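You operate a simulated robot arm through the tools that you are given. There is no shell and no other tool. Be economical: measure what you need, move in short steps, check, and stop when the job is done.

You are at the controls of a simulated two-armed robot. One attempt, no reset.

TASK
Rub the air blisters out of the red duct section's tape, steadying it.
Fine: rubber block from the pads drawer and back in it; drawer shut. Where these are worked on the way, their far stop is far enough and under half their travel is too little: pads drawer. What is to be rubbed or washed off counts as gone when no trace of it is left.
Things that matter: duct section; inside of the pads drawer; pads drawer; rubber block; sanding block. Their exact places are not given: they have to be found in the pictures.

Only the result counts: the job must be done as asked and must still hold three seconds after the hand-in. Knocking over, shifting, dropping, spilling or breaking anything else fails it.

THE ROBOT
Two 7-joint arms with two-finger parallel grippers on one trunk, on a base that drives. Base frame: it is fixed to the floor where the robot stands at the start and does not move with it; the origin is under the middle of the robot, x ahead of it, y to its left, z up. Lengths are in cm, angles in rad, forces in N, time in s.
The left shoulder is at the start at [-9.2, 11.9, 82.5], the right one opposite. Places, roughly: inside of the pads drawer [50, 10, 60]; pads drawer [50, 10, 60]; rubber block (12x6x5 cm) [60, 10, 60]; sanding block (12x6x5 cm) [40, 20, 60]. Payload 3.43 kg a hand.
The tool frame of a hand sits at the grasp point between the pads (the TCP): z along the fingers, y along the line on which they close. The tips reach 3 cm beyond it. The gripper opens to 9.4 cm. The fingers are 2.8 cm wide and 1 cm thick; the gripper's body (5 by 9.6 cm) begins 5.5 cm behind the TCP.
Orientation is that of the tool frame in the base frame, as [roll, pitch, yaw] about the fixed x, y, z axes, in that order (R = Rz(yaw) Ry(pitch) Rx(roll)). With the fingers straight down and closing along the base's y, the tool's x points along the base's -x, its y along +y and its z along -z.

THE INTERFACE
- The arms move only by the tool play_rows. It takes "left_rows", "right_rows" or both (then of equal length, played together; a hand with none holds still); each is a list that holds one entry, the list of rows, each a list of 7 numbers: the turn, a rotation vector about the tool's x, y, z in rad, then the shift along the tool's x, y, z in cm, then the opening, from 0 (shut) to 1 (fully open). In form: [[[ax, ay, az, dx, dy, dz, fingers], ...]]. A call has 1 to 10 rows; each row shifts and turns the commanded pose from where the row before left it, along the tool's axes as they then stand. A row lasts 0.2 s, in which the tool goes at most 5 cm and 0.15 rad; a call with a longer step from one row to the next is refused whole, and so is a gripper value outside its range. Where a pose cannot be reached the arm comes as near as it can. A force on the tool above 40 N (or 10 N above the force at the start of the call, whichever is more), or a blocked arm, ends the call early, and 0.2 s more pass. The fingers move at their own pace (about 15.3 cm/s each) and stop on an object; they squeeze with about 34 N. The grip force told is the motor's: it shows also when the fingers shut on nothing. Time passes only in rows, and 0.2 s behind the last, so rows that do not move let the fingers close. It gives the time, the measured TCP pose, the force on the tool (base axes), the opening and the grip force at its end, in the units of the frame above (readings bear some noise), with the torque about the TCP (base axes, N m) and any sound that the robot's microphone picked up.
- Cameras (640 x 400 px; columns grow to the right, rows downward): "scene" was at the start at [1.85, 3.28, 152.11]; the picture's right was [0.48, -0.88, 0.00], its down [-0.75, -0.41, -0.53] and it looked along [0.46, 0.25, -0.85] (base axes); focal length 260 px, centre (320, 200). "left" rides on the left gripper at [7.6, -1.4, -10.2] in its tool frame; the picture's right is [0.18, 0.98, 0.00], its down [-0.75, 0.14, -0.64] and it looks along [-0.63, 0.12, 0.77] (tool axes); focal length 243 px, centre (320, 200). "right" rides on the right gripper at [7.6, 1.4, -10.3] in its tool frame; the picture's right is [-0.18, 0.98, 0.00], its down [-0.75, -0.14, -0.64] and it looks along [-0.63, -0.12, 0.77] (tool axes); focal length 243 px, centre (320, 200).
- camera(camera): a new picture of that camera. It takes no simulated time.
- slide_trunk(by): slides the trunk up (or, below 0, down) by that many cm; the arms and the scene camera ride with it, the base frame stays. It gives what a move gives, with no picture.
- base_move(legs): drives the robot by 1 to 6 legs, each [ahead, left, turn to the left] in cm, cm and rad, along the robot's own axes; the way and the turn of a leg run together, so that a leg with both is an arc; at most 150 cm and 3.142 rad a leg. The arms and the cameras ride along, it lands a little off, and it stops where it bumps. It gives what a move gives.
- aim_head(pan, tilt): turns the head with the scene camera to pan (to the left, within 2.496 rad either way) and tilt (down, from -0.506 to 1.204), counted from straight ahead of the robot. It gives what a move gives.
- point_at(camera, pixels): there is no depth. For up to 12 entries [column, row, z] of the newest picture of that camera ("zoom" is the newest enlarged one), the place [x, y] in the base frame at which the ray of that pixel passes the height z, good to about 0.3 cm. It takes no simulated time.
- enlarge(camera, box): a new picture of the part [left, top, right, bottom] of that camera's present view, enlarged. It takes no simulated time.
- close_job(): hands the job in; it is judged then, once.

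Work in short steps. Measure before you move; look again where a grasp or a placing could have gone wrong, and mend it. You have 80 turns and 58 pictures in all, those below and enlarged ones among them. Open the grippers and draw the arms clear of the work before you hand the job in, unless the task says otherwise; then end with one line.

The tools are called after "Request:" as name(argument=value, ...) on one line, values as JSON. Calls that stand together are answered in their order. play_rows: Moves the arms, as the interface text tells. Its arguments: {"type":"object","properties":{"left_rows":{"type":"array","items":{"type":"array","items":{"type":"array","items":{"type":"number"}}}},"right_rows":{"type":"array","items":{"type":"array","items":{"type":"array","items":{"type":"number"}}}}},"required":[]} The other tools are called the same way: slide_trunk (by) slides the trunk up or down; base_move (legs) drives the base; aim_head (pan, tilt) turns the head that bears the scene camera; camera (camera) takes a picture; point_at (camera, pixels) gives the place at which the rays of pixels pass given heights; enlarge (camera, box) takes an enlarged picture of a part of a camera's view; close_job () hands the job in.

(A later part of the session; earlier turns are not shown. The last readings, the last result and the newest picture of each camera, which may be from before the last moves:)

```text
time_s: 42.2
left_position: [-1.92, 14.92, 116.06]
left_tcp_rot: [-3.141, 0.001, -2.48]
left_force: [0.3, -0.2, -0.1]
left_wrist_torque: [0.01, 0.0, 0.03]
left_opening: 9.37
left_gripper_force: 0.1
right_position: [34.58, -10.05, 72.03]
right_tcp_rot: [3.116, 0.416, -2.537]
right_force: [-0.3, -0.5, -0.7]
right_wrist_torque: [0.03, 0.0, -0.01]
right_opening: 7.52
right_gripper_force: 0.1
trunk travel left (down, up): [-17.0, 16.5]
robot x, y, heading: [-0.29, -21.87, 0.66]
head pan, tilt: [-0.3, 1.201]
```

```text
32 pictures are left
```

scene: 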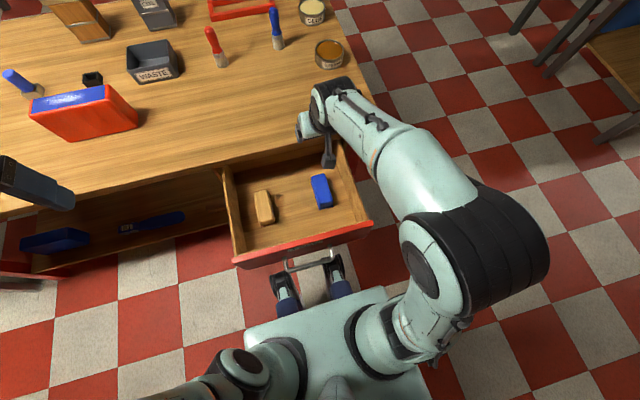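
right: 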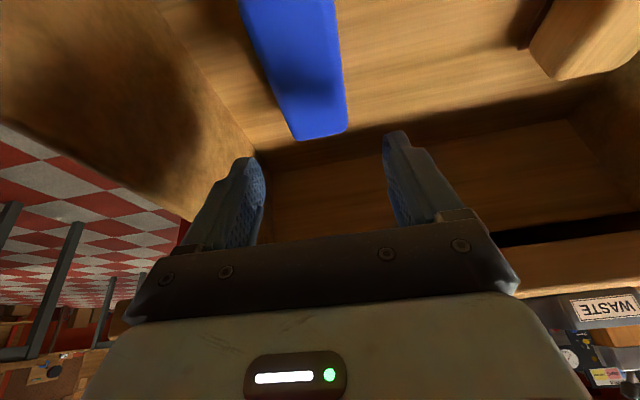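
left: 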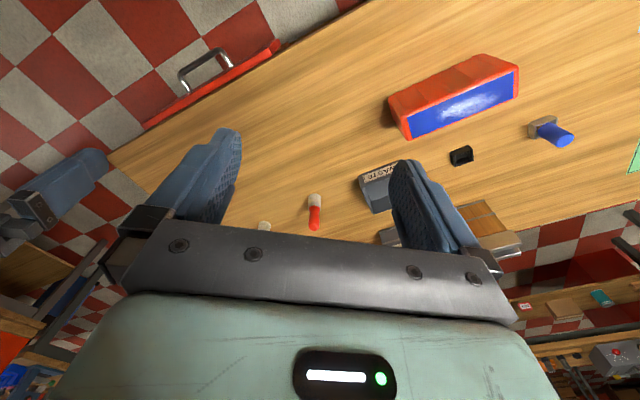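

The block lies between the fingers. I descend 8.2 cm vertically to z≈63.8.

Request:
play_rows(right_rows=[[[0, 0, 0, 1.12, 0, 2.5, 0.8], [0, 0, 0, 1.12, 0, 2.5, 0.8], [0, 0, 0, 1.12, 0, 2.5, 0.8]]])

Request:
play_rows(right_rows=[[[0, 0, 0, 0, 0, 0, 0], [0, 0, 0, 0, 0, 0, 0], [0, 0, 0, 0, 0, 0, 0], [0, 0, 0, 0, 0, 0, 0]]])

Request:
camera(camera="scene")

```text
time_s: 43.0
left_position: [-1.86, 14.81, 116.11]
left_tcp_rot: [3.141, 0.0, -2.479]
left_force: [-0.6, -0.3, 0.2]
left_wrist_torque: [-0.01, -0.01, -0.02]
left_opening: 9.41
left_gripper_force: 0.1
right_position: [34.24, -9.61, 63.85]
right_tcp_rot: [3.118, 0.417, -2.538]
right_force: [0.0, -0.1, 0.6]
right_wrist_torque: [-0.03, -0.01, 0.03]
right_opening: 7.49
right_gripper_force: 0.2
trunk travel left (down, up): [-17.0, 16.5]
robot x, y, heading: [-0.24, -21.28, 0.665]
head pan, tilt: [-0.3, 1.201]
```

```text
time_s: 44.0
left_position: [-1.82, 14.79, 116.12]
left_tcp_rot: [-3.142, 0.0, -2.48]
left_force: [-0.1, -0.9, -1.1]
left_wrist_torque: [0.0, 0.01, -0.01]
left_opening: 9.38
left_gripper_force: 0.1
right_position: [34.28, -9.66, 63.92]
right_tcp_rot: [3.115, 0.418, -2.538]
right_force: [-0.4, 0.7, 0.3]
right_wrist_torque: [-0.01, 0.02, 0.04]
right_opening: 5.41
right_gripper_force: 33.6
trunk travel left (down, up): [-17.0, 16.5]
robot x, y, heading: [-0.09, -21.32, 0.665]
head pan, tilt: [-0.3, 1.201]
```

```text
31 pictures are left
```

scene: 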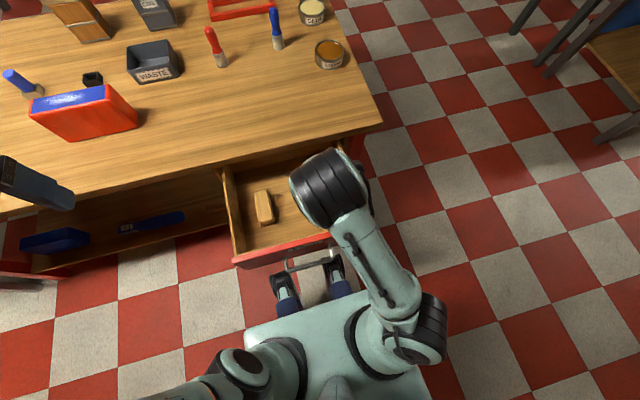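

The block is gripped (5.4 cm). I lift straight up, then raise the trunk 16 cm.

Request:
play_rows(right_rows=[[[0, 0, 0, -0.8, 0, -1.8, 0], [0, 0, 0, -1.63, 0, -3.65, 0], [0, 0, 0, -1.63, 0, -3.65, 0], [0, 0, 0, -1.63, 0, -3.65, 0], [0, 0, 0, -1.63, 0, -3.65, 0], [0, 0, 0, -1.63, 0, -3.65, 0]]])

Request:
slide_trunk(by=16)

Request:
camera(camera="right")

```text
time_s: 45.4
left_position: [-1.89, 14.8, 116.17]
left_tcp_rot: [-3.14, 0.001, -2.481]
left_force: [0.7, -1.0, -0.4]
left_wrist_torque: [-0.01, 0.0, 0.0]
left_opening: 9.44
left_gripper_force: 0.1
right_position: [34.29, -10.12, 85.89]
right_tcp_rot: [3.119, 0.416, -2.536]
right_force: [0.0, 0.6, -1.8]
right_wrist_torque: [0.04, -0.02, -0.03]
right_opening: 5.41
right_gripper_force: 34.2
trunk travel left (down, up): [-17.0, 16.5]
robot x, y, heading: [-0.49, -21.6, 0.658]
head pan, tilt: [-0.3, 1.201]
```

```text
time_s: 47.3
left_position: [-1.85, 14.84, 132.13]
left_tcp_rot: [3.141, 0.0, -2.478]
left_force: [0.4, -0.2, -0.3]
left_wrist_torque: [0.03, 0.0, -0.01]
left_opening: 9.4
left_gripper_force: 0.1
right_position: [34.37, -10.12, 101.84]
right_tcp_rot: [3.117, 0.417, -2.538]
right_force: [-0.4, 0.0, -1.7]
right_wrist_torque: [-0.04, -0.02, -0.01]
right_opening: 5.38
right_gripper_force: 34.1
trunk travel left (down, up): [-33.0, 0.5]
robot x, y, heading: [-0.12, -21.77, 0.664]
head pan, tilt: [-0.3, 1.201]
```

```text
30 pictures are left
```

right: 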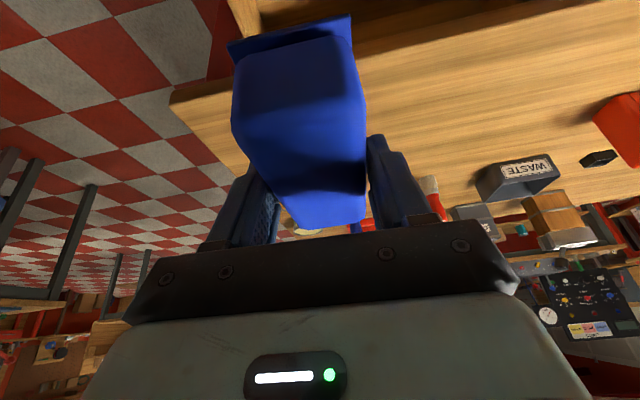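

The block is held firmly. Before driving left to the duct I look there for obstacles and measure the duct.

Request:
aim_head(pan=0.75, tilt=0.85)

Request:
camera(camera="scene")

```text
time_s: 48.6
left_position: [-1.86, 14.82, 132.21]
left_tcp_rot: [-3.141, 0.001, -2.481]
left_force: [-0.1, -0.5, 1.0]
left_wrist_torque: [0.0, 0.01, -0.02]
left_opening: 9.38
left_gripper_force: 0.0
right_position: [34.44, -10.11, 101.82]
right_tcp_rot: [3.116, 0.417, -2.538]
right_force: [0.2, -0.5, -1.5]
right_wrist_torque: [0.01, 0.0, -0.06]
right_opening: 5.38
right_gripper_force: 34.0
trunk travel left (down, up): [-33.0, 0.5]
robot x, y, heading: [-0.06, -21.19, 0.66]
head pan, tilt: [0.75, 0.85]
```

```text
29 pictures are left
```

scene: 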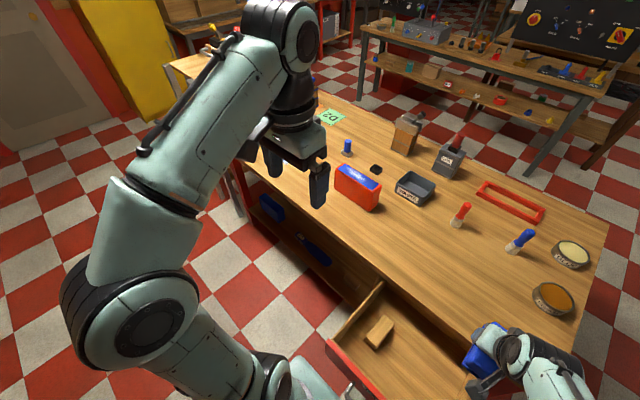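

The floor in front of the table is clear on the left. I drive 55 cm left, staying clear of the drawer, then look at the duct.

Request:
base_move(legs=[[0, 55, 0]])

Request:
aim_head(pan=-0.1, tilt=0.8)

Request:
camera(camera="scene")

```text
time_s: 53.8
left_position: [-34.74, 57.53, 132.08]
left_tcp_rot: [3.141, -0.002, -2.485]
left_force: [0.5, -0.1, -0.3]
left_wrist_torque: [-0.01, 0.0, 0.02]
left_opening: 9.4
left_gripper_force: 0.0
right_position: [1.56, 32.53, 101.89]
right_tcp_rot: [3.116, 0.417, -2.543]
right_force: [0.3, -0.5, -1.7]
right_wrist_torque: [0.0, 0.01, 0.02]
right_opening: 5.39
right_gripper_force: 33.7
trunk travel left (down, up): [-33.0, 0.5]
robot x, y, heading: [-33.72, 21.47, 0.66]
head pan, tilt: [0.75, 0.85]
```

```text
time_s: 55.0
left_position: [-34.94, 57.6, 132.09]
left_tcp_rot: [-3.141, -0.001, -2.486]
left_force: [-0.2, 0.5, 0.7]
left_wrist_torque: [-0.02, -0.04, 0.0]
left_opening: 9.41
left_gripper_force: 0.0
right_position: [1.45, 32.46, 101.91]
right_tcp_rot: [3.117, 0.418, -2.543]
right_force: [0.8, 0.5, -0.9]
right_wrist_torque: [-0.04, -0.01, -0.01]
right_opening: 5.39
right_gripper_force: 34.2
trunk travel left (down, up): [-33.0, 0.5]
robot x, y, heading: [-33.66, 21.39, 0.659]
head pan, tilt: [-0.099, 0.799]
```

```text
28 pictures are left
```

scene: 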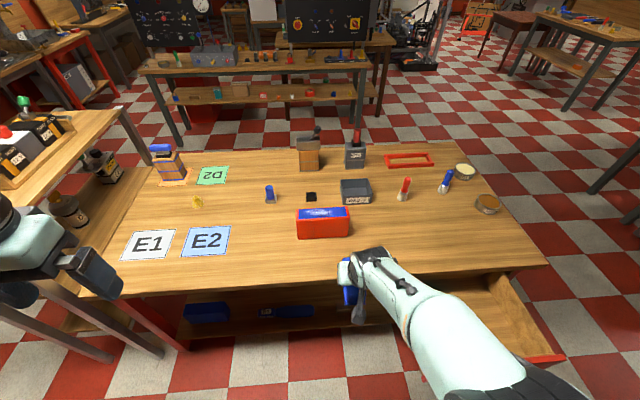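

I enlarge the duct to measure its top face and orientation.

Request:
enlarge(camera="scene", box=[260, 180, 388, 260])

```text
5.00 times, centred on (324, 220) of scene
```

zoom: 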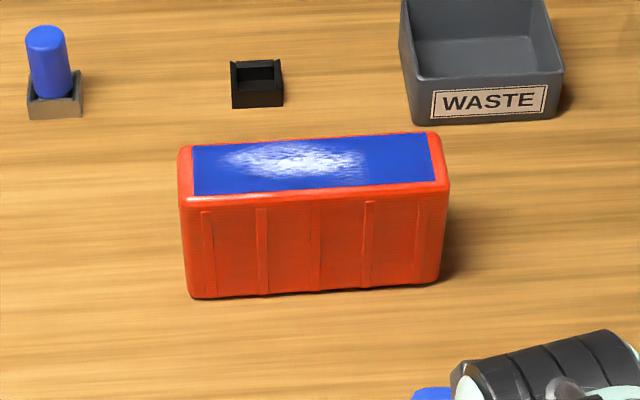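

Request:
point_at(camera="zoom", pixels=[[192, 297, 75], [440, 281, 75], [182, 199, 85], [182, 199, 88], [182, 199, 91], [448, 184, 85], [448, 184, 88], [448, 184, 91], [437, 133, 88], [181, 149, 88], [222, 155, 88], [365, 165, 88]])

```text
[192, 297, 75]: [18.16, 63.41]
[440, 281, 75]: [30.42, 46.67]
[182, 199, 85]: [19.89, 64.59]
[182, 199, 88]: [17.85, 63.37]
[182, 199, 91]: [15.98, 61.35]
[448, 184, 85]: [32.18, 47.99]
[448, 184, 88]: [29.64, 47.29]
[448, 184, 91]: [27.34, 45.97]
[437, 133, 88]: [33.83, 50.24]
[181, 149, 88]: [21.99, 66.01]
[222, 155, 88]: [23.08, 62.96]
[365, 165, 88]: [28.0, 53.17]
```

Duct top is at z≈88, centre ≈(25.8,56.7), 20 cm long roughly parallel to the table edge and ~5–6 cm wide; blisters cover u≈-7…+4 along it. I approach in part and pre-rotate the left wrist so it can grip the duct's left end from the upper left.

Request:
base_move(legs=[[18, -4, 0]])

Request:
play_rows(left_rows=[[[0, 0, 0.15, 0, 0, 0, 1], [0, 0, 0.15, 0, 0, 0, 1], [0, 0, 0.15, 0, 0, 0, 1], [0, 0, 0.15, 0, 0, 0, 1], [0, 0, 0.15, 0, 0, 0, 1], [0, 0, 0.15, 0, 0, 0, 1], [0, 0, 0.15, 0, 0, 0, 1], [0, 0, 0.15, 0, 0, 0, 1], [0, 0, 0.15, 0, 0, 0, 1], [0, 0, 0.15, 0, 0, 0, 1]]])

Request:
play_rows(left_rows=[[[0, 0, 0.1, 0, 0, 0, 1], [0, -0.14, 0, 0, 0, 0, 1], [0, -0.14, 0, 0, 0, 0, 1], [0, -0.14, 0, 0, 0, 0, 1], [0, -0.14, 0, 0, 0, 0, 1], [0, -0.14, 0, 0, 0, 0, 1]]])

Request:
camera(camera="scene")

```text
time_s: 56.5
left_position: [-18.34, 65.05, 132.16]
left_tcp_rot: [-3.141, 0.002, -2.484]
left_force: [0.7, -0.4, -0.1]
left_wrist_torque: [-0.06, 0.0, -0.01]
left_opening: 9.37
left_gripper_force: 0.2
right_position: [17.83, 40.09, 101.86]
right_tcp_rot: [3.117, 0.417, -2.54]
right_force: [0.2, -1.2, -0.9]
right_wrist_torque: [0.02, 0.0, 0.01]
right_opening: 5.41
right_gripper_force: 34.4
trunk travel left (down, up): [-33.0, 0.5]
robot x, y, heading: [-17.31, 29.03, 0.657]
head pan, tilt: [-0.099, 0.799]
```

```text
time_s: 58.7
left_position: [-18.27, 65.09, 132.05]
left_tcp_rot: [-3.141, 0.001, 2.297]
left_force: [0.7, 0.6, 0.2]
left_wrist_torque: [-0.01, 0.0, 0.01]
left_opening: 9.43
left_gripper_force: 0.0
right_position: [17.82, 40.21, 101.76]
right_tcp_rot: [3.116, 0.416, -2.541]
right_force: [-1.2, 0.2, -1.9]
right_wrist_torque: [-0.01, -0.02, 0.01]
right_opening: 5.37
right_gripper_force: 33.5
trunk travel left (down, up): [-33.0, 0.5]
robot x, y, heading: [-17.32, 28.59, 0.654]
head pan, tilt: [-0.099, 0.799]
```

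```text
time_s: 60.1
left_position: [-17.44, 65.06, 131.3]
left_tcp_rot: [3.105, 0.572, 2.193]
left_force: [0.5, -0.6, 0.7]
left_wrist_torque: [-0.05, -0.02, 0.0]
left_opening: 9.4
left_gripper_force: 0.0
left hand out of reach, approached as far as the arm can: row 3, 4, 5
right_position: [17.81, 40.05, 101.93]
right_tcp_rot: [3.117, 0.417, -2.541]
right_force: [0.9, -0.3, -1.5]
right_wrist_torque: [-0.01, 0.0, 0.0]
right_opening: 5.37
right_gripper_force: 34.2
trunk travel left (down, up): [-33.0, 0.5]
robot x, y, heading: [-17.03, 28.56, 0.66]
head pan, tilt: [-0.099, 0.799]
```

```text
26 pictures are left
```

scene: 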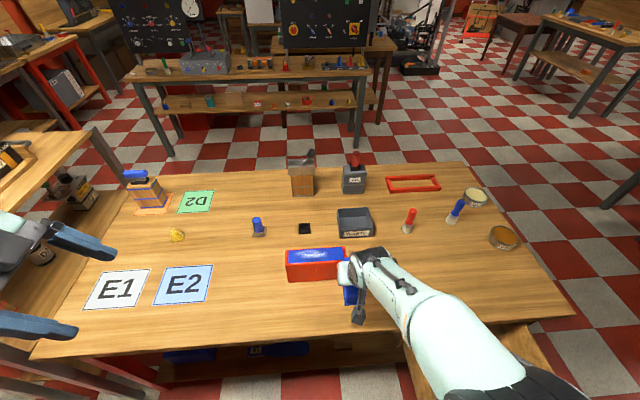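

Left tilt of ~0.57 is enough. I drive the remaining 16.5 cm so the block comes over the duct, feet passing under the table.

Request:
base_move(legs=[[16.5, 0, 0]])

Request:
camera(camera="scene")

```text
time_s: 61.5
left_position: [-4.99, 74.97, 131.28]
left_tcp_rot: [3.108, 0.571, 2.193]
left_force: [-0.1, -0.5, -0.2]
left_wrist_torque: [-0.01, -0.02, 0.02]
left_opening: 9.41
left_gripper_force: 0.0
right_position: [30.59, 50.15, 101.76]
right_tcp_rot: [3.117, 0.417, -2.54]
right_force: [0.1, 0.9, -1.2]
right_wrist_torque: [0.01, -0.03, -0.02]
right_opening: 5.41
right_gripper_force: 33.5
trunk travel left (down, up): [-33.0, 0.5]
robot x, y, heading: [-4.4, 38.59, 0.664]
head pan, tilt: [-0.099, 0.799]
```

```text
25 pictures are left
```

scene: 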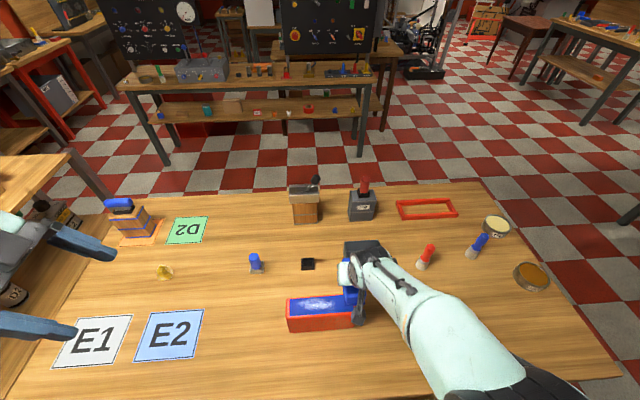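

The drive went through without a bump and the block is over the duct's right part. I aim the head at the duct for a precise measurement.

Request:
aim_head(pan=0.0, tilt=1.05)

Request:
enlarge(camera="scene", box=[220, 170, 380, 270])

```text
time_s: 62.3
left_position: [-4.74, 75.07, 131.32]
left_tcp_rot: [3.106, 0.57, 2.194]
left_force: [-0.2, -0.3, -1.3]
left_wrist_torque: [0.03, 0.01, 0.01]
left_opening: 9.4
left_gripper_force: 0.1
right_position: [30.69, 50.31, 101.85]
right_tcp_rot: [3.119, 0.419, -2.539]
right_force: [0.7, -0.5, -0.9]
right_wrist_torque: [0.02, 0.05, -0.03]
right_opening: 5.38
right_gripper_force: 34.5
trunk travel left (down, up): [-33.0, 0.5]
robot x, y, heading: [-4.56, 38.96, 0.662]
head pan, tilt: [0.0, 1.051]
```

```text
4.00 times, centred on (300, 220) of scene
```

zoom: 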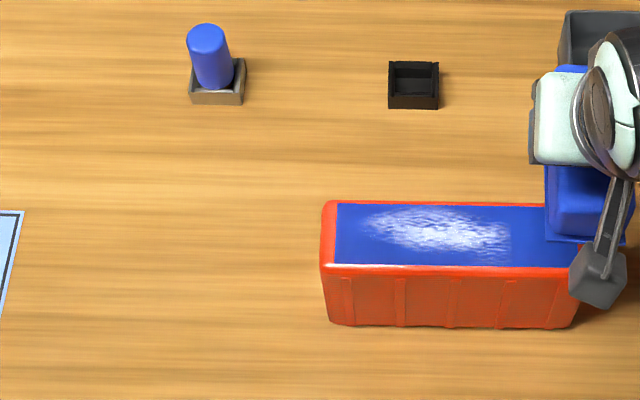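

Request:
point_at(camera="zoom", pixels=[[332, 325, 75], [572, 327, 75], [321, 268, 87], [321, 268, 89], [327, 202, 87], [327, 202, 89], [336, 266, 88], [362, 225, 88], [512, 235, 88], [335, 235, 88], [437, 205, 88], [437, 266, 88]])

```text
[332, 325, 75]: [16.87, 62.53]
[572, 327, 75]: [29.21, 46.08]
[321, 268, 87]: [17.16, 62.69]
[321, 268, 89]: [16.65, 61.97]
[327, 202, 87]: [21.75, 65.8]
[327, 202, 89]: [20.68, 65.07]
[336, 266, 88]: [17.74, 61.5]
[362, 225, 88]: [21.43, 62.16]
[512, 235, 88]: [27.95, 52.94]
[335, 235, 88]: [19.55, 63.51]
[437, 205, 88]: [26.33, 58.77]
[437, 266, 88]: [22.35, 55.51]
```

Refined: duct left-end mid (19.0,64.0), axis (0.6,-0.8), top z≈88, centre (25.1,55.8). I move the left hand to a pre-grip point up and left of the left end.

Request:
play_rows(left_rows=[[[0, 0, 0, 0.43, 1.19, 4.0, 1], [0, 0, 0, 0.43, 1.19, 4.0, 1], [0, 0, 0, 0.43, 1.19, 4.0, 1], [0, 0, 0, 0.43, 1.19, 4.0, 1], [0, 0, 0, 0.43, 1.19, 4.0, 1], [0, 0, 0, 0.43, 1.19, 4.0, 1], [0, 0, 0, 0.43, 1.19, 4.0, 1], [0, 0, 0, 0.43, 1.19, 4.0, 1], [0, 0, 0, 0.43, 1.19, 4.0, 1]]])

Request:
camera(camera="left")

Request:
camera(camera="scene")

```text
time_s: 64.3
left_position: [14.49, 69.16, 99.39]
left_tcp_rot: [3.107, 0.57, 2.193]
left_force: [1.4, -0.4, 0.1]
left_wrist_torque: [0.0, 0.03, 0.01]
left_opening: 9.41
left_gripper_force: 0.1
right_position: [30.67, 50.13, 101.85]
right_tcp_rot: [3.118, 0.417, -2.54]
right_force: [-0.4, -0.5, -0.8]
right_wrist_torque: [-0.03, 0.05, 0.01]
right_opening: 5.38
right_gripper_force: 34.1
trunk travel left (down, up): [-33.0, 0.5]
robot x, y, heading: [-4.14, 38.84, 0.663]
head pan, tilt: [0.0, 1.051]
```

```text
23 pictures are left
```

left: 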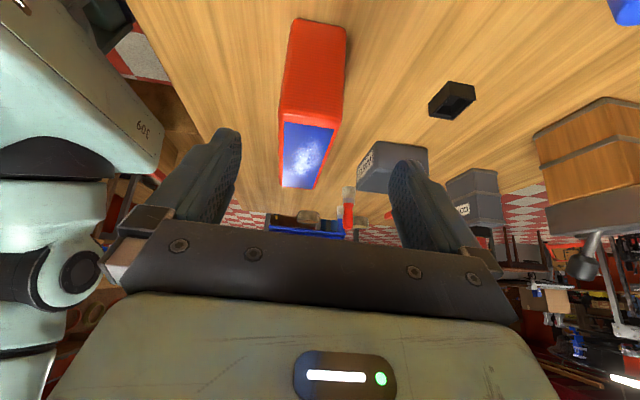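

```text
22 pictures are left
```

scene: 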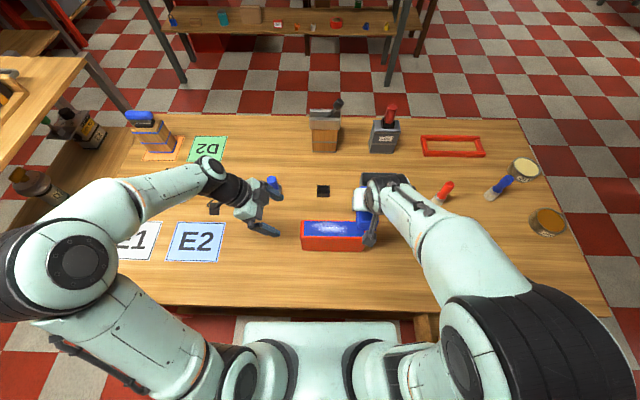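

The left hand is in place at (14.5,69.2,99.4). I check the duct end's position through the left camera.

Request:
point_at(camera="left", pixels=[[282, 122, 88], [338, 128, 88], [282, 187, 88], [313, 188, 88], [291, 20, 75], [346, 27, 75]])

```text
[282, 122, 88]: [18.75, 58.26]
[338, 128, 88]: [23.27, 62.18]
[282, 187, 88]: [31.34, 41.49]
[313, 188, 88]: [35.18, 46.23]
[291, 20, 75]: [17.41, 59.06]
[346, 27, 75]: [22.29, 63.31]
```

Combining all views, the table is at z≈78.4 and the duct top at z≈91, left-end mid (18.1,63.2). I shift -1.0 in tool y, advance 13.8 cm along the fingers, then close.

Request:
play_rows(left_rows=[[[0, 0, 0, -0.37, -1.0, 0, 1], [0, 0, 0, 0, 0, 3.5, 1], [0, 0, 0, 0, 0, 3.5, 1], [0, 0, 0, 0, 0, 3.4, 1], [0, 0, 0, 0, 0, 3.4, 1]]])

Request:
camera(camera="left")

```text
time_s: 65.5
left_position: [18.25, 62.35, 87.82]
left_tcp_rot: [3.106, 0.572, 2.194]
left_force: [0.6, 0.1, -0.6]
left_wrist_torque: [-0.02, 0.03, -0.01]
left_opening: 9.39
left_gripper_force: 0.0
right_position: [30.72, 50.17, 101.81]
right_tcp_rot: [3.117, 0.415, -2.539]
right_force: [-0.2, 0.1, -1.1]
right_wrist_torque: [0.0, 0.02, 0.03]
right_opening: 5.39
right_gripper_force: 34.1
trunk travel left (down, up): [-33.0, 0.5]
robot x, y, heading: [-4.2, 38.6, 0.662]
head pan, tilt: [0.0, 1.051]
```

```text
21 pictures are left
```

left: 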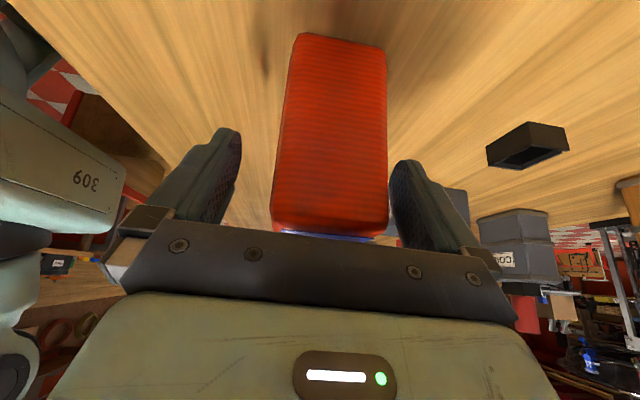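

The duct end is between the fingers, centre at col ≈330; I shift +0.5 in y and close.

Request:
play_rows(left_rows=[[[0, 0, 0, 0, 0.5, 0, 1], [0, 0, 0, 0, 0, 0.5, 0.75], [0, 0, 0, 0, 0, 0, 0.65], [0, 0, 0, 0, 0, 0, 0.6]]])

Request:
camera(camera="left")

```text
time_s: 66.5
left_position: [18.74, 62.38, 87.41]
left_tcp_rot: [3.106, 0.573, 2.193]
left_force: [-3.4, 0.0, 9.3]
left_wrist_torque: [-0.25, 0.53, -0.1]
left_opening: 6.5
left_gripper_force: 34.0
right_position: [30.66, 50.15, 101.85]
right_tcp_rot: [3.116, 0.419, -2.54]
right_force: [-0.5, 0.5, -1.1]
right_wrist_torque: [-0.02, 0.0, -0.02]
right_opening: 5.38
right_gripper_force: 33.6
trunk travel left (down, up): [-33.0, 0.5]
robot x, y, heading: [-4.19, 38.97, 0.66]
head pan, tilt: [0.0, 1.051]
```

```text
20 pictures are left
```

left: 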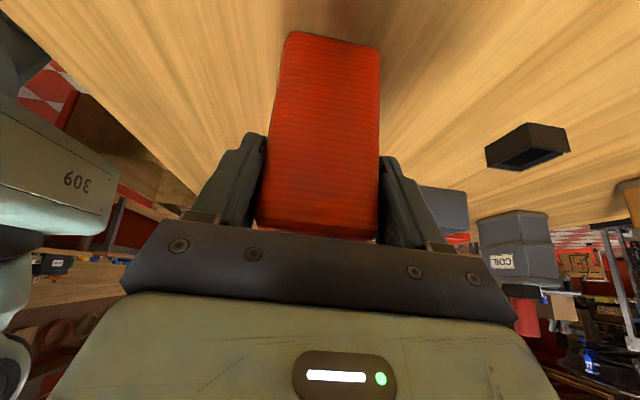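

The left hand grips the duct (6.5 cm). Now I move the block over the blisters' right end (u≈3.5) and lower it to just above the tape.

Request:
play_rows(right_rows=[[[0, 0, 0, 0.9, 2.35, -0.4, 0], [0, 0, 0, 0.85, 2.35, -0.4, 0], [0, 0, 0, 0.82, 0, 1.83, 0], [0, 0, 0, 0.82, 0, 1.83, 0]]])

Request:
play_rows(right_rows=[[[0, 0, 0, 0.163, 0, 0.365, 0], [0, 0, 0, 0.163, 0, 0.365, 0], [0, 0, 0, 0.163, 0, 0.365, 0]]])

Request:
enlarge(camera="scene", box=[200, 130, 440, 280])

```text
time_s: 67.5
left_position: [18.79, 62.34, 87.37]
left_tcp_rot: [3.105, 0.571, 2.194]
left_force: [-1.9, -1.2, 9.0]
left_wrist_torque: [-0.49, 0.19, -0.05]
left_opening: 6.5
left_gripper_force: 34.3
right_position: [26.2, 52.84, 97.97]
right_tcp_rot: [3.117, 0.418, -2.54]
right_force: [-0.6, -0.5, -2.0]
right_wrist_torque: [0.02, -0.03, 0.02]
right_opening: 5.42
right_gripper_force: 33.6
trunk travel left (down, up): [-33.0, 0.5]
robot x, y, heading: [-4.27, 38.9, 0.658]
head pan, tilt: [0.0, 1.051]
```

```text
time_s: 68.3
left_position: [18.82, 62.41, 87.42]
left_tcp_rot: [3.105, 0.572, 2.194]
left_force: [0.3, -1.8, 11.3]
left_wrist_torque: [-0.41, 0.35, -0.03]
left_opening: 6.5
left_gripper_force: 34.1
right_position: [26.23, 52.8, 96.79]
right_tcp_rot: [3.118, 0.417, -2.539]
right_force: [-0.1, 0.6, -2.1]
right_wrist_torque: [0.0, 0.0, 0.01]
right_opening: 5.36
right_gripper_force: 33.5
trunk travel left (down, up): [-33.0, 0.5]
robot x, y, heading: [-3.95, 38.58, 0.659]
head pan, tilt: [0.0, 1.051]
```

```text
2.67 times, centred on (320, 205) of scene
```

zoom: 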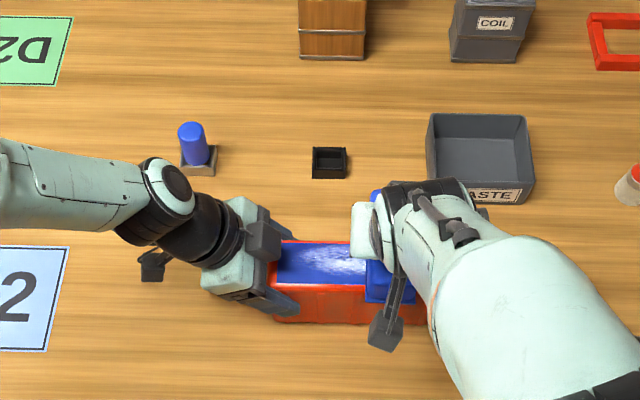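

No contact yet at TCP z 96.8; I lower in small steps watching the force.

Request:
play_rows(right_rows=[[[0, 0, 0, 0.163, 0, 0.365, 0], [0, 0, 0, 0.163, 0, 0.365, 0]]])

Request:
play_rows(right_rows=[[[0, 0, 0, 0.12, 0, 0.27, 0], [0, 0, 0, 0, 0, 0, 0]]])

Request:
play_rows(right_rows=[[[0, 0, 0, 0.12, 0, 0.27, 0], [0, 0, 0, 0, 0, 0, 0]]])

```text
time_s: 68.9
left_position: [18.88, 62.4, 87.4]
left_tcp_rot: [3.106, 0.571, 2.196]
left_force: [-1.8, -2.2, 11.4]
left_wrist_torque: [-0.32, 0.4, -0.01]
left_opening: 6.5
left_gripper_force: 34.2
right_position: [26.24, 52.88, 95.93]
right_tcp_rot: [3.115, 0.418, -2.54]
right_force: [0.9, 0.3, -1.5]
right_wrist_torque: [0.01, 0.0, 0.02]
right_opening: 5.39
right_gripper_force: 34.0
trunk travel left (down, up): [-33.0, 0.5]
robot x, y, heading: [-4.19, 38.67, 0.658]
head pan, tilt: [0.0, 1.051]
```

```text
time_s: 69.5
left_position: [18.82, 62.46, 87.51]
left_tcp_rot: [3.103, 0.572, 2.194]
left_force: [-1.3, -1.4, 12.0]
left_wrist_torque: [-0.27, 0.44, -0.04]
left_opening: 6.49
left_gripper_force: 34.0
right_position: [26.34, 52.9, 95.77]
right_tcp_rot: [3.117, 0.417, -2.537]
right_force: [-0.4, -0.1, -0.3]
right_wrist_torque: [0.0, -0.03, 0.01]
right_opening: 5.39
right_gripper_force: 33.9
trunk travel left (down, up): [-33.0, 0.5]
robot x, y, heading: [-3.95, 38.48, 0.66]
head pan, tilt: [0.0, 1.051]
```

```text
time_s: 70.1
left_position: [18.81, 62.42, 87.46]
left_tcp_rot: [3.104, 0.571, 2.193]
left_force: [-1.1, -1.8, 12.1]
left_wrist_torque: [-0.24, 0.45, -0.02]
left_opening: 6.49
left_gripper_force: 33.8
right_position: [26.16, 53.01, 95.34]
right_tcp_rot: [3.117, 0.417, -2.54]
right_force: [-0.6, -0.9, -1.4]
right_wrist_torque: [0.0, 0.0, -0.03]
right_opening: 5.4
right_gripper_force: 34.1
trunk travel left (down, up): [-33.0, 0.5]
robot x, y, heading: [-4.36, 38.88, 0.664]
head pan, tilt: [0.0, 1.051]
```

Still free at 95.3. I continue.

Request:
play_rows(right_rows=[[[0, 0, 0, 0.14, 0, 0.32, 0], [0, 0, 0, 0, 0, 0, 0]]])

Request:
play_rows(right_rows=[[[0, 0, 0, 0.14, 0, 0.32, 0], [0, 0, 0, 0, 0, 0, 0]]])

Request:
play_rows(right_rows=[[[0, 0, 0, 0.14, 0, 0.32, 0], [0, 0, 0, 0, 0, 0, 0]]])

```text
time_s: 70.7
left_position: [18.82, 62.38, 87.57]
left_tcp_rot: [3.104, 0.571, 2.194]
left_force: [0.2, -0.8, 12.4]
left_wrist_torque: [-0.2, 0.4, -0.03]
left_opening: 6.52
left_gripper_force: 34.0
right_position: [26.22, 52.91, 94.98]
right_tcp_rot: [3.115, 0.417, -2.54]
right_force: [0.8, -0.3, -2.0]
right_wrist_torque: [0.01, 0.0, 0.0]
right_opening: 5.39
right_gripper_force: 33.9
trunk travel left (down, up): [-33.0, 0.5]
robot x, y, heading: [-4.15, 38.63, 0.66]
head pan, tilt: [0.0, 1.051]
```

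```text
time_s: 71.3
left_position: [18.77, 62.57, 87.5]
left_tcp_rot: [3.108, 0.569, 2.196]
left_force: [4.5, 0.7, 3.3]
left_wrist_torque: [-0.6, 1.04, 0.43]
left_opening: 6.48
left_gripper_force: 34.2
right_position: [26.28, 53.08, 94.79]
right_tcp_rot: [3.117, 0.421, -2.537]
right_force: [-1.3, -2.8, 17.6]
right_wrist_torque: [-0.24, -0.64, -0.12]
right_opening: 5.38
right_gripper_force: 33.8
trunk travel left (down, up): [-33.0, 0.5]
robot x, y, heading: [-4.71, 38.79, 0.654]
head pan, tilt: [0.0, 1.051]
```

```text
time_s: 71.7
left_position: [18.68, 62.45, 87.36]
left_tcp_rot: [3.107, 0.571, 2.2]
left_force: [0.5, 2.7, 4.7]
left_wrist_torque: [-0.52, 0.83, -0.05]
left_opening: 6.51
left_gripper_force: 33.4
right_position: [26.21, 53.14, 94.68]
right_tcp_rot: [3.116, 0.425, -2.536]
right_force: [-1.9, -3.8, 15.0]
right_wrist_torque: [-0.33, 0.04, 0.13]
right_opening: 5.41
right_gripper_force: 33.9
trunk travel left (down, up): [-33.0, 0.5]
robot x, y, heading: [-4.09, 38.75, 0.658]
head pan, tilt: [0.0, 1.051]
stopped in row 1 (right hand): the force on the tool passed its limit at 44 N (the readings are from after the stop); the commanded pose is now the measured one
```

Contact at ~15 N. I rub leftward 8 cm along the tape and back, with level correction.

Request:
play_rows(right_rows=[[[0, 0, 0, 0.009, 1, 0.02, 0], [0, 0, 0, 0.009, 1, 0.02, 0], [0, 0, 0, 0.009, 1, 0.02, 0], [0, 0, 0, 0.009, 1, 0.02, 0], [0, 0, 0, 0.009, 1, 0.02, 0], [0, 0, 0, 0.009, 1, 0.02, 0], [0, 0, 0, 0.009, 1, 0.02, 0], [0, 0, 0, 0.009, 1, 0.02, 0]]])

Request:
play_rows(right_rows=[[[0, 0, 0, -0.009, -1, -0.02, 0], [0, 0, 0, -0.009, -1, -0.02, 0], [0, 0, 0, -0.009, -1, -0.02, 0], [0, 0, 0, -0.009, -1, -0.02, 0], [0, 0, 0, -0.009, -1, -0.02, 0], [0, 0, 0, -0.009, -1, -0.02, 0], [0, 0, 0, -0.009, -1, -0.02, 0], [0, 0, 0, -0.009, -1, -0.02, 0], [0, 0, 0, -0.009, -1, -0.02, 0]]])

Request:
enlarge(camera="scene", box=[240, 170, 400, 270])

```text
time_s: 73.1
left_position: [18.67, 62.55, 87.43]
left_tcp_rot: [3.106, 0.568, 2.202]
left_force: [-0.1, 2.1, 7.8]
left_wrist_torque: [-0.06, 1.06, 0.11]
left_opening: 6.51
left_gripper_force: 34.2
right_position: [23.21, 57.46, 94.66]
right_tcp_rot: [3.117, 0.427, -2.539]
right_force: [-0.2, -5.2, 15.8]
right_wrist_torque: [-0.31, 0.33, 0.2]
right_opening: 5.38
right_gripper_force: 33.4
trunk travel left (down, up): [-33.0, 0.5]
robot x, y, heading: [-4.4, 38.75, 0.659]
head pan, tilt: [0.0, 1.051]
stopped in row 6 (right hand): the force on the tool passed its limit at 42 N (the readings are from after the stop); the commanded pose is now the measured one
```

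```text
time_s: 75.1
left_position: [18.86, 62.6, 87.4]
left_tcp_rot: [3.106, 0.569, 2.199]
left_force: [7.6, -9.1, 13.4]
left_wrist_torque: [0.17, 1.24, 0.16]
left_opening: 6.52
left_gripper_force: 34.1
right_position: [28.34, 50.18, 94.7]
right_tcp_rot: [3.114, 0.429, -2.538]
right_force: [-7.5, 9.3, 15.3]
right_wrist_torque: [-0.05, 0.27, -0.09]
right_opening: 5.41
right_gripper_force: 34.0
trunk travel left (down, up): [-33.0, 0.5]
robot x, y, heading: [-4.21, 39.12, 0.66]
head pan, tilt: [0.0, 1.051]
```

```text
4.00 times, centred on (320, 220) of scene
```

zoom: 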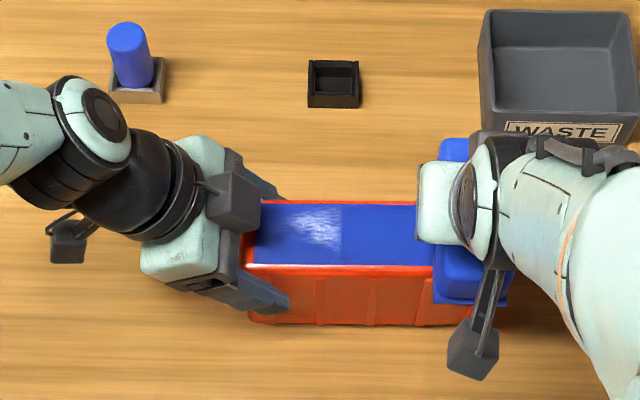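

The right part is clean; white remains at zoom cols ~285–340. I sweep further left to u≈-4.5, keeping clear of the left hand.

Request:
play_rows(right_rows=[[[0, 0, 0, 0.009, 1.2, 0.02, 0], [0, 0, 0, 0.009, 1.2, 0.02, 0], [0, 0, 0, 0.009, 1.2, 0.02, 0], [0, 0, 0, 0.009, 1.2, 0.02, 0], [0, 0, 0, 0.009, 1.2, 0.02, 0], [0, 0, 0, 0.009, 1.2, 0.02, 0], [0, 0, 0, 0.009, 1.2, 0.02, 0]]])

Request:
play_rows(right_rows=[[[0, 0, 0, 0.005, 0.7, 0.01, 0], [0, 0, 0, 0.005, 0.7, 0.01, 0], [0, 0, 0, 0.005, 0.7, 0.01, 0], [0, 0, 0, 0.005, 0.5, 0.01, 0]]])

```text
time_s: 76.7
left_position: [18.67, 62.7, 87.29]
left_tcp_rot: [3.106, 0.57, 2.199]
left_force: [-7.2, 14.3, 11.6]
left_wrist_torque: [-0.6, 0.77, 0.14]
left_opening: 6.53
left_gripper_force: 33.8
right_position: [23.36, 57.17, 94.65]
right_tcp_rot: [3.117, 0.424, -2.541]
right_force: [6.5, -8.3, 12.1]
right_wrist_torque: [-0.13, -0.27, -0.07]
right_opening: 5.38
right_gripper_force: 34.1
trunk travel left (down, up): [-33.0, 0.5]
robot x, y, heading: [-4.25, 39.09, 0.66]
head pan, tilt: [0.0, 1.051]
```

```text
time_s: 77.7
left_position: [18.87, 62.65, 87.26]
left_tcp_rot: [3.108, 0.568, 2.201]
left_force: [-9.2, 20.5, 4.8]
left_wrist_torque: [-2.31, -0.05, -0.32]
left_opening: 6.55
left_gripper_force: 33.8
right_position: [21.98, 58.94, 94.63]
right_tcp_rot: [3.12, 0.423, -2.543]
right_force: [10.2, -22.0, 15.8]
right_wrist_torque: [0.18, 0.05, 0.52]
right_opening: 5.38
right_gripper_force: 34.3
trunk travel left (down, up): [-33.0, 0.5]
robot x, y, heading: [-4.37, 38.56, 0.658]
head pan, tilt: [0.0, 1.051]
```

Lateral force rose to ~24 N, so the block now touches the left hand (u≈-4). I move back right and lift slightly to see what remains.

Request:
play_rows(right_rows=[[[0, 0, 0, -0.009, -1.2, -0.02, 0], [0, 0, 0, -0.009, -1.2, -0.02, 0], [0, 0, 0, -0.009, -1.2, -0.02, 0], [0, 0, 0, -0.009, -1.2, -0.02, 0], [0, 0, 0, -0.009, -1.2, -0.02, 0], [0, 0, 0, -0.009, -1.2, -0.02, 0], [0, 0, 0, -0.009, -1.2, -0.02, 0], [0, 0, 0, -0.009, -1.2, -0.02, 0], [0, 0, 0, -0.6, 0, -1.37, 0]]])

Request:
enlarge(camera="scene", box=[260, 180, 388, 260])

```text
time_s: 79.7
left_position: [18.88, 62.65, 87.37]
left_tcp_rot: [3.104, 0.568, 2.204]
left_force: [-0.5, 0.0, 5.7]
left_wrist_torque: [0.1, 0.35, 0.0]
left_opening: 6.53
left_gripper_force: 34.8
right_position: [27.56, 51.15, 95.92]
right_tcp_rot: [3.118, 0.421, -2.54]
right_force: [-0.4, -0.2, -1.7]
right_wrist_torque: [0.0, -0.03, 0.01]
right_opening: 5.41
right_gripper_force: 34.3
trunk travel left (down, up): [-33.0, 0.5]
robot x, y, heading: [-4.41, 38.8, 0.659]
head pan, tilt: [0.0, 1.051]
```

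```text
5.00 times, centred on (324, 220) of scene
```

zoom: 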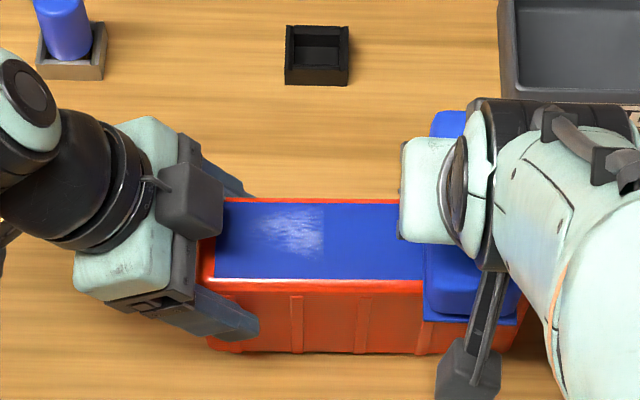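

White remains at zoom cols 255–322 (u≈-6.3…-1.7), fainter than before: more strokes are needed there. I shift to u≈0, press again and stroke back and forth between u=0 and -3.8.

Request:
play_rows(right_rows=[[[0, 0, 0, 0, 1.9, 0, 0], [0, 0, 0, 0, 1.9, 0, 0], [0, 0, 0, 0, 1.7, 0, 0], [0, 0, 0, 0.35, 0, 0.75, 0], [0, 0, 0, 0.32, 0, 0.75, 0], [0, 0, 0, 0, 0, 0, 0]]])

Request:
play_rows(right_rows=[[[0, 0, 0, 0.01, 0.95, 0.02, 0], [0, 0, 0, 0.01, 0.95, 0.02, 0], [0, 0, 0, 0.01, 0.95, 0.02, 0], [0, 0, 0, 0.01, 0.95, 0.02, 0], [0, 0, 0, 0, 0, 0, 0], [0, 0, 0, -0.01, -0.95, -0.02, 0], [0, 0, 0, -0.01, -0.95, -0.02, 0], [0, 0, 0, -0.01, -0.95, -0.02, 0], [0, 0, 0, -0.01, -0.95, -0.02, 0], [0, 0, 0, 0, 0, 0, 0]]])

Request:
play_rows(right_rows=[[[0, 0, 0, 0.01, 0.95, 0.02, 0], [0, 0, 0, 0.01, 0.95, 0.02, 0], [0, 0, 0, 0.01, 0.95, 0.02, 0], [0, 0, 0, 0.01, 0.95, 0.02, 0], [0, 0, 0, 0, 0, 0, 0], [0, 0, 0, -0.01, -0.95, -0.02, 0], [0, 0, 0, -0.01, -0.95, -0.02, 0], [0, 0, 0, -0.01, -0.95, -0.02, 0], [0, 0, 0, -0.01, -0.95, -0.02, 0], [0, 0, 0, 0, 0, 0, 0]]])

Request:
play_rows(right_rows=[[[0, 0, 0, -0.01, -1.2, -0.02, 0], [0, 0, 0, -0.01, -1.2, -0.02, 0], [0, 0, 0, -0.01, -1.2, -0.02, 0], [0, 0, 0, -0.01, -1.2, -0.02, 0], [0, 0, 0, -0.01, -1.2, -0.02, 0]]])

Request:
enlarge(camera="scene", box=[260, 180, 388, 260])

```text
time_s: 81.1
left_position: [18.82, 62.65, 87.47]
left_tcp_rot: [3.108, 0.569, 2.204]
left_force: [5.0, 5.1, 4.2]
left_wrist_torque: [-0.23, 0.83, 0.45]
left_opening: 6.49
left_gripper_force: 33.9
right_position: [24.3, 55.92, 94.54]
right_tcp_rot: [3.116, 0.427, -2.541]
right_force: [-1.3, -3.1, 12.6]
right_wrist_torque: [-0.11, -0.39, -0.04]
right_opening: 5.36
right_gripper_force: 34.3
trunk travel left (down, up): [-33.0, 0.5]
robot x, y, heading: [-4.37, 38.52, 0.662]
head pan, tilt: [0.0, 1.051]
```

```text
time_s: 81.8
left_position: [18.77, 62.82, 87.37]
left_tcp_rot: [3.107, 0.567, 2.206]
left_force: [1.6, 0.6, 8.3]
left_wrist_torque: [0.27, 1.22, 0.15]
left_opening: 6.5
left_gripper_force: 34.0
right_position: [23.32, 57.62, 94.65]
right_tcp_rot: [3.115, 0.431, -2.547]
right_force: [-0.2, -3.5, 12.7]
right_wrist_torque: [-0.06, 0.02, 0.11]
right_opening: 5.42
right_gripper_force: 34.2
trunk travel left (down, up): [-33.0, 0.5]
robot x, y, heading: [-4.11, 38.74, 0.658]
head pan, tilt: [0.0, 1.051]
stopped in row 3 (right hand): the force on the tool passed its limit at 45 N (the readings are from after the stop); the commanded pose is now the measured one
```

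```text
time_s: 82.5
left_position: [18.77, 62.65, 87.21]
left_tcp_rot: [3.108, 0.567, 2.209]
left_force: [-0.6, 1.9, 8.0]
left_wrist_torque: [-0.49, 0.71, 0.12]
left_opening: 6.55
left_gripper_force: 34.1
right_position: [22.26, 59.26, 94.53]
right_tcp_rot: [3.119, 0.434, -2.549]
right_force: [1.1, -6.7, 15.1]
right_wrist_torque: [-0.1, 0.47, 0.27]
right_opening: 5.38
right_gripper_force: 34.1
trunk travel left (down, up): [-33.0, 0.5]
robot x, y, heading: [-4.39, 38.73, 0.662]
head pan, tilt: [0.0, 1.051]
stopped in row 3 (right hand): the force on the tool passed its limit at 47 N (the readings are from after the stop); the commanded pose is now the measured one
```

```text
time_s: 83.7
left_position: [18.8, 62.78, 87.37]
left_tcp_rot: [3.108, 0.567, 2.206]
left_force: [4.9, -7.5, 15.7]
left_wrist_torque: [-0.3, 0.81, -0.02]
left_opening: 6.51
left_gripper_force: 33.8
right_position: [25.58, 54.44, 94.6]
right_tcp_rot: [3.12, 0.432, -2.549]
right_force: [-4.0, 5.6, 7.8]
right_wrist_torque: [0.23, 0.25, -0.06]
right_opening: 5.38
right_gripper_force: 33.8
trunk travel left (down, up): [-33.0, 0.5]
robot x, y, heading: [-3.81, 38.63, 0.664]
head pan, tilt: [0.0, 1.051]
```

```text
5.00 times, centred on (324, 220) of scene
```

zoom: 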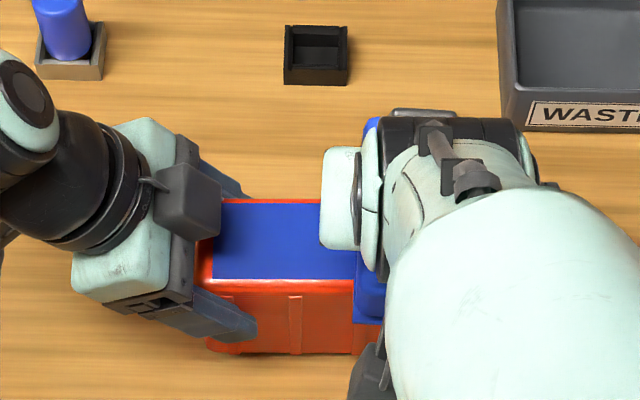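

The visible tape is now clean. I lift the block and move aside to inspect the whole tape.

Request:
play_rows(right_rows=[[[0, 0, 0, -0.82, 0, -1.83, 0], [0, 0, 0, -1.63, 0, -3.65, 0], [0, 0, 0, -1.2, -3, -2.7, 0], [0, 0, 0, 0, -4.5, 0, 0], [0, 0, 0, 0, -4.5, 0, 0], [0, 0, 0, 0, -3, 0, 0]]])

Request:
enlarge(camera="scene", box=[270, 190, 366, 250])

```text
time_s: 85.1
left_position: [18.72, 62.86, 87.26]
left_tcp_rot: [3.105, 0.564, 2.208]
left_force: [0.5, -3.4, 20.9]
left_wrist_torque: [-0.39, 0.73, 0.12]
left_opening: 6.53
left_gripper_force: 33.7
right_position: [34.33, 41.72, 103.07]
right_tcp_rot: [3.118, 0.429, -2.547]
right_force: [-1.1, 0.1, -1.5]
right_wrist_torque: [-0.03, -0.01, 0.03]
right_opening: 5.36
right_gripper_force: 33.6
trunk travel left (down, up): [-33.0, 0.5]
robot x, y, heading: [-4.38, 38.66, 0.662]
head pan, tilt: [0.0, 1.051]
```

```text
6.67 times, centred on (318, 220) of scene
```

zoom: 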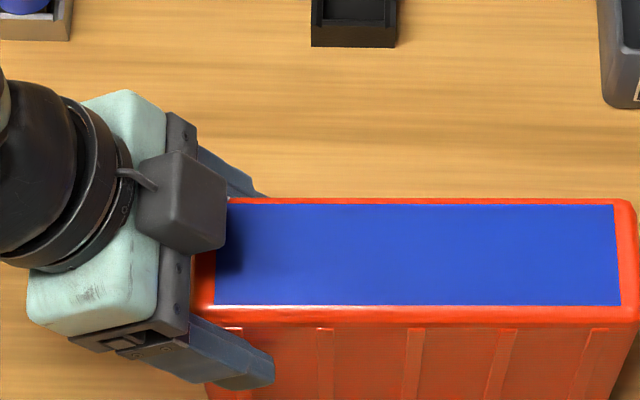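

The tape is completely clean. I release the duct with the left hand and withdraw along the fingers, then up.

Request:
play_rows(left_rows=[[[0, 0, 0, 0, 0, 0, 0.8], [0, 0, 0, 0, 0, 0, 0.95], [0, 0, 0, 0, 0, -3, 0.95], [0, 0, 0, 0, 0, -4, 0.95], [0, 0, 0, 0, 0, -4, 0.95], [0, 0, 0, 0, 0, -4, 0.95], [0, 0, 0, -1.5, -1.2, -4, 0.95], [0, 0, 0, -1.5, -1.2, -4, 0.95], [0, 0, 0, -1.5, -1.2, -4, 0.95], [0, 0, 0, -1.5, -1.2, -4, 0.95]]])

Request:
camera(camera="scene")

```text
time_s: 87.3
left_position: [7.08, 68.55, 116.54]
left_tcp_rot: [3.111, 0.565, 2.207]
left_force: [-0.4, -0.4, -0.4]
left_wrist_torque: [-0.02, 0.01, 0.01]
left_opening: 8.9
left_gripper_force: 0.1
right_position: [34.1, 41.97, 102.96]
right_tcp_rot: [3.118, 0.428, -2.548]
right_force: [0.3, -0.8, -0.9]
right_wrist_torque: [-0.02, -0.02, 0.01]
right_opening: 5.38
right_gripper_force: 34.1
trunk travel left (down, up): [-33.0, 0.5]
robot x, y, heading: [-4.13, 38.96, 0.662]
head pan, tilt: [0.0, 1.051]
```

```text
14 pictures are left
```

scene: 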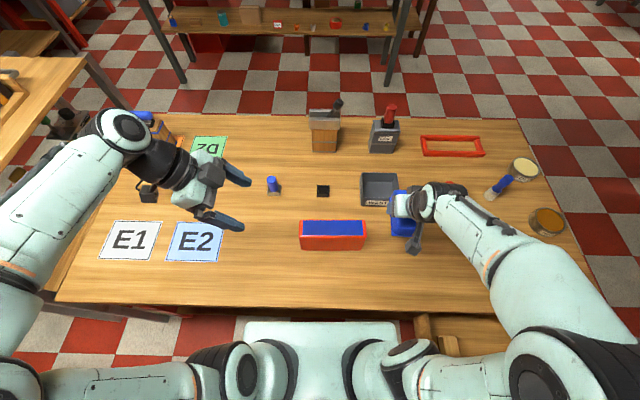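

Duct stands undisturbed. I drive back out and then right to the drawer.

Request:
base_move(legs=[[-34, 0, 0], [0, -49.9, 0]])

Request:
aim_head(pan=-0.3, tilt=1.2)

Request:
camera(camera="scene")

```text
time_s: 94.1
left_position: [11.14, 7.65, 116.46]
left_tcp_rot: [3.109, 0.565, 2.2]
left_force: [0.5, 0.3, 0.0]
left_wrist_torque: [0.01, 0.0, -0.01]
left_opening: 8.93
left_gripper_force: 0.1
right_position: [37.79, -19.09, 103.2]
right_tcp_rot: [3.12, 0.431, -2.56]
right_force: [-1.5, 0.1, -1.1]
right_wrist_torque: [0.01, 0.02, -0.01]
right_opening: 5.38
right_gripper_force: 34.3
trunk travel left (down, up): [-33.0, 0.5]
robot x, y, heading: [-0.84, -21.69, 0.646]
head pan, tilt: [0.0, 1.051]
```

```text
time_s: 94.9
left_position: [11.12, 7.8, 116.6]
left_tcp_rot: [3.108, 0.565, 2.197]
left_force: [-0.2, -0.6, 0.5]
left_wrist_torque: [0.02, -0.01, -0.02]
left_opening: 8.92
left_gripper_force: 0.0
right_position: [37.93, -19.14, 103.06]
right_tcp_rot: [3.121, 0.43, -2.561]
right_force: [0.3, 0.6, -1.2]
right_wrist_torque: [-0.03, -0.01, 0.0]
right_opening: 5.39
right_gripper_force: 34.1
trunk travel left (down, up): [-33.0, 0.5]
robot x, y, heading: [-0.8, -21.89, 0.651]
head pan, tilt: [-0.3, 1.201]
```

```text
13 pictures are left
```

scene: 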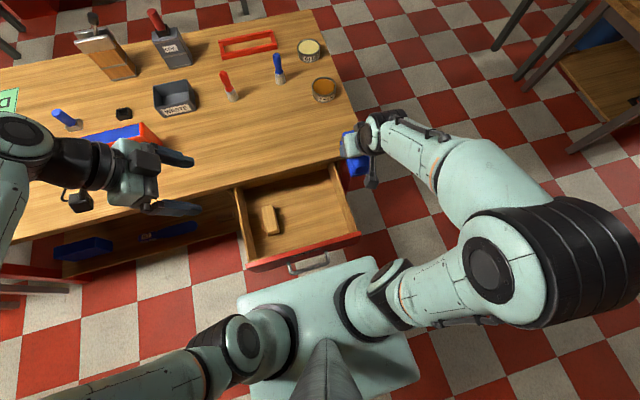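

The drawer is still open. I bring the block over its old place at (34.3,-9.7), then lower the trunk.

Request:
play_rows(right_rows=[[[0, 0, -0.02, -0.67, 3.3, 0.3, 0], [0, 0, 0, -0.67, 3.3, 0.3, 0], [0, 0, 0, -0.67, 3.3, 0.3, 0]]])

Request:
slide_trunk(by=-16)

```text
time_s: 95.7
left_position: [11.02, 7.84, 116.53]
left_tcp_rot: [3.11, 0.569, 2.197]
left_force: [-0.5, -1.2, -0.3]
left_wrist_torque: [-0.01, -0.02, -0.01]
left_opening: 8.95
left_gripper_force: 0.1
right_position: [33.92, -9.7, 103.29]
right_tcp_rot: [3.129, 0.431, -2.539]
right_force: [0.8, 0.3, -1.9]
right_wrist_torque: [-0.01, -0.01, 0.02]
right_opening: 5.38
right_gripper_force: 34.2
trunk travel left (down, up): [-33.0, 0.5]
robot x, y, heading: [-0.68, -22.0, 0.652]
head pan, tilt: [-0.3, 1.201]
```

```text
time_s: 97.5
left_position: [10.99, 7.81, 100.52]
left_tcp_rot: [3.108, 0.566, 2.196]
left_force: [-0.5, 0.0, 0.0]
left_wrist_torque: [-0.01, 0.01, 0.02]
left_opening: 8.93
left_gripper_force: 0.1
right_position: [33.93, -9.69, 87.13]
right_tcp_rot: [3.127, 0.432, -2.539]
right_force: [-0.1, -0.2, -0.5]
right_wrist_torque: [0.0, 0.01, -0.04]
right_opening: 5.39
right_gripper_force: 33.5
trunk travel left (down, up): [-17.0, 16.5]
robot x, y, heading: [-0.84, -21.91, 0.645]
head pan, tilt: [-0.3, 1.201]
```

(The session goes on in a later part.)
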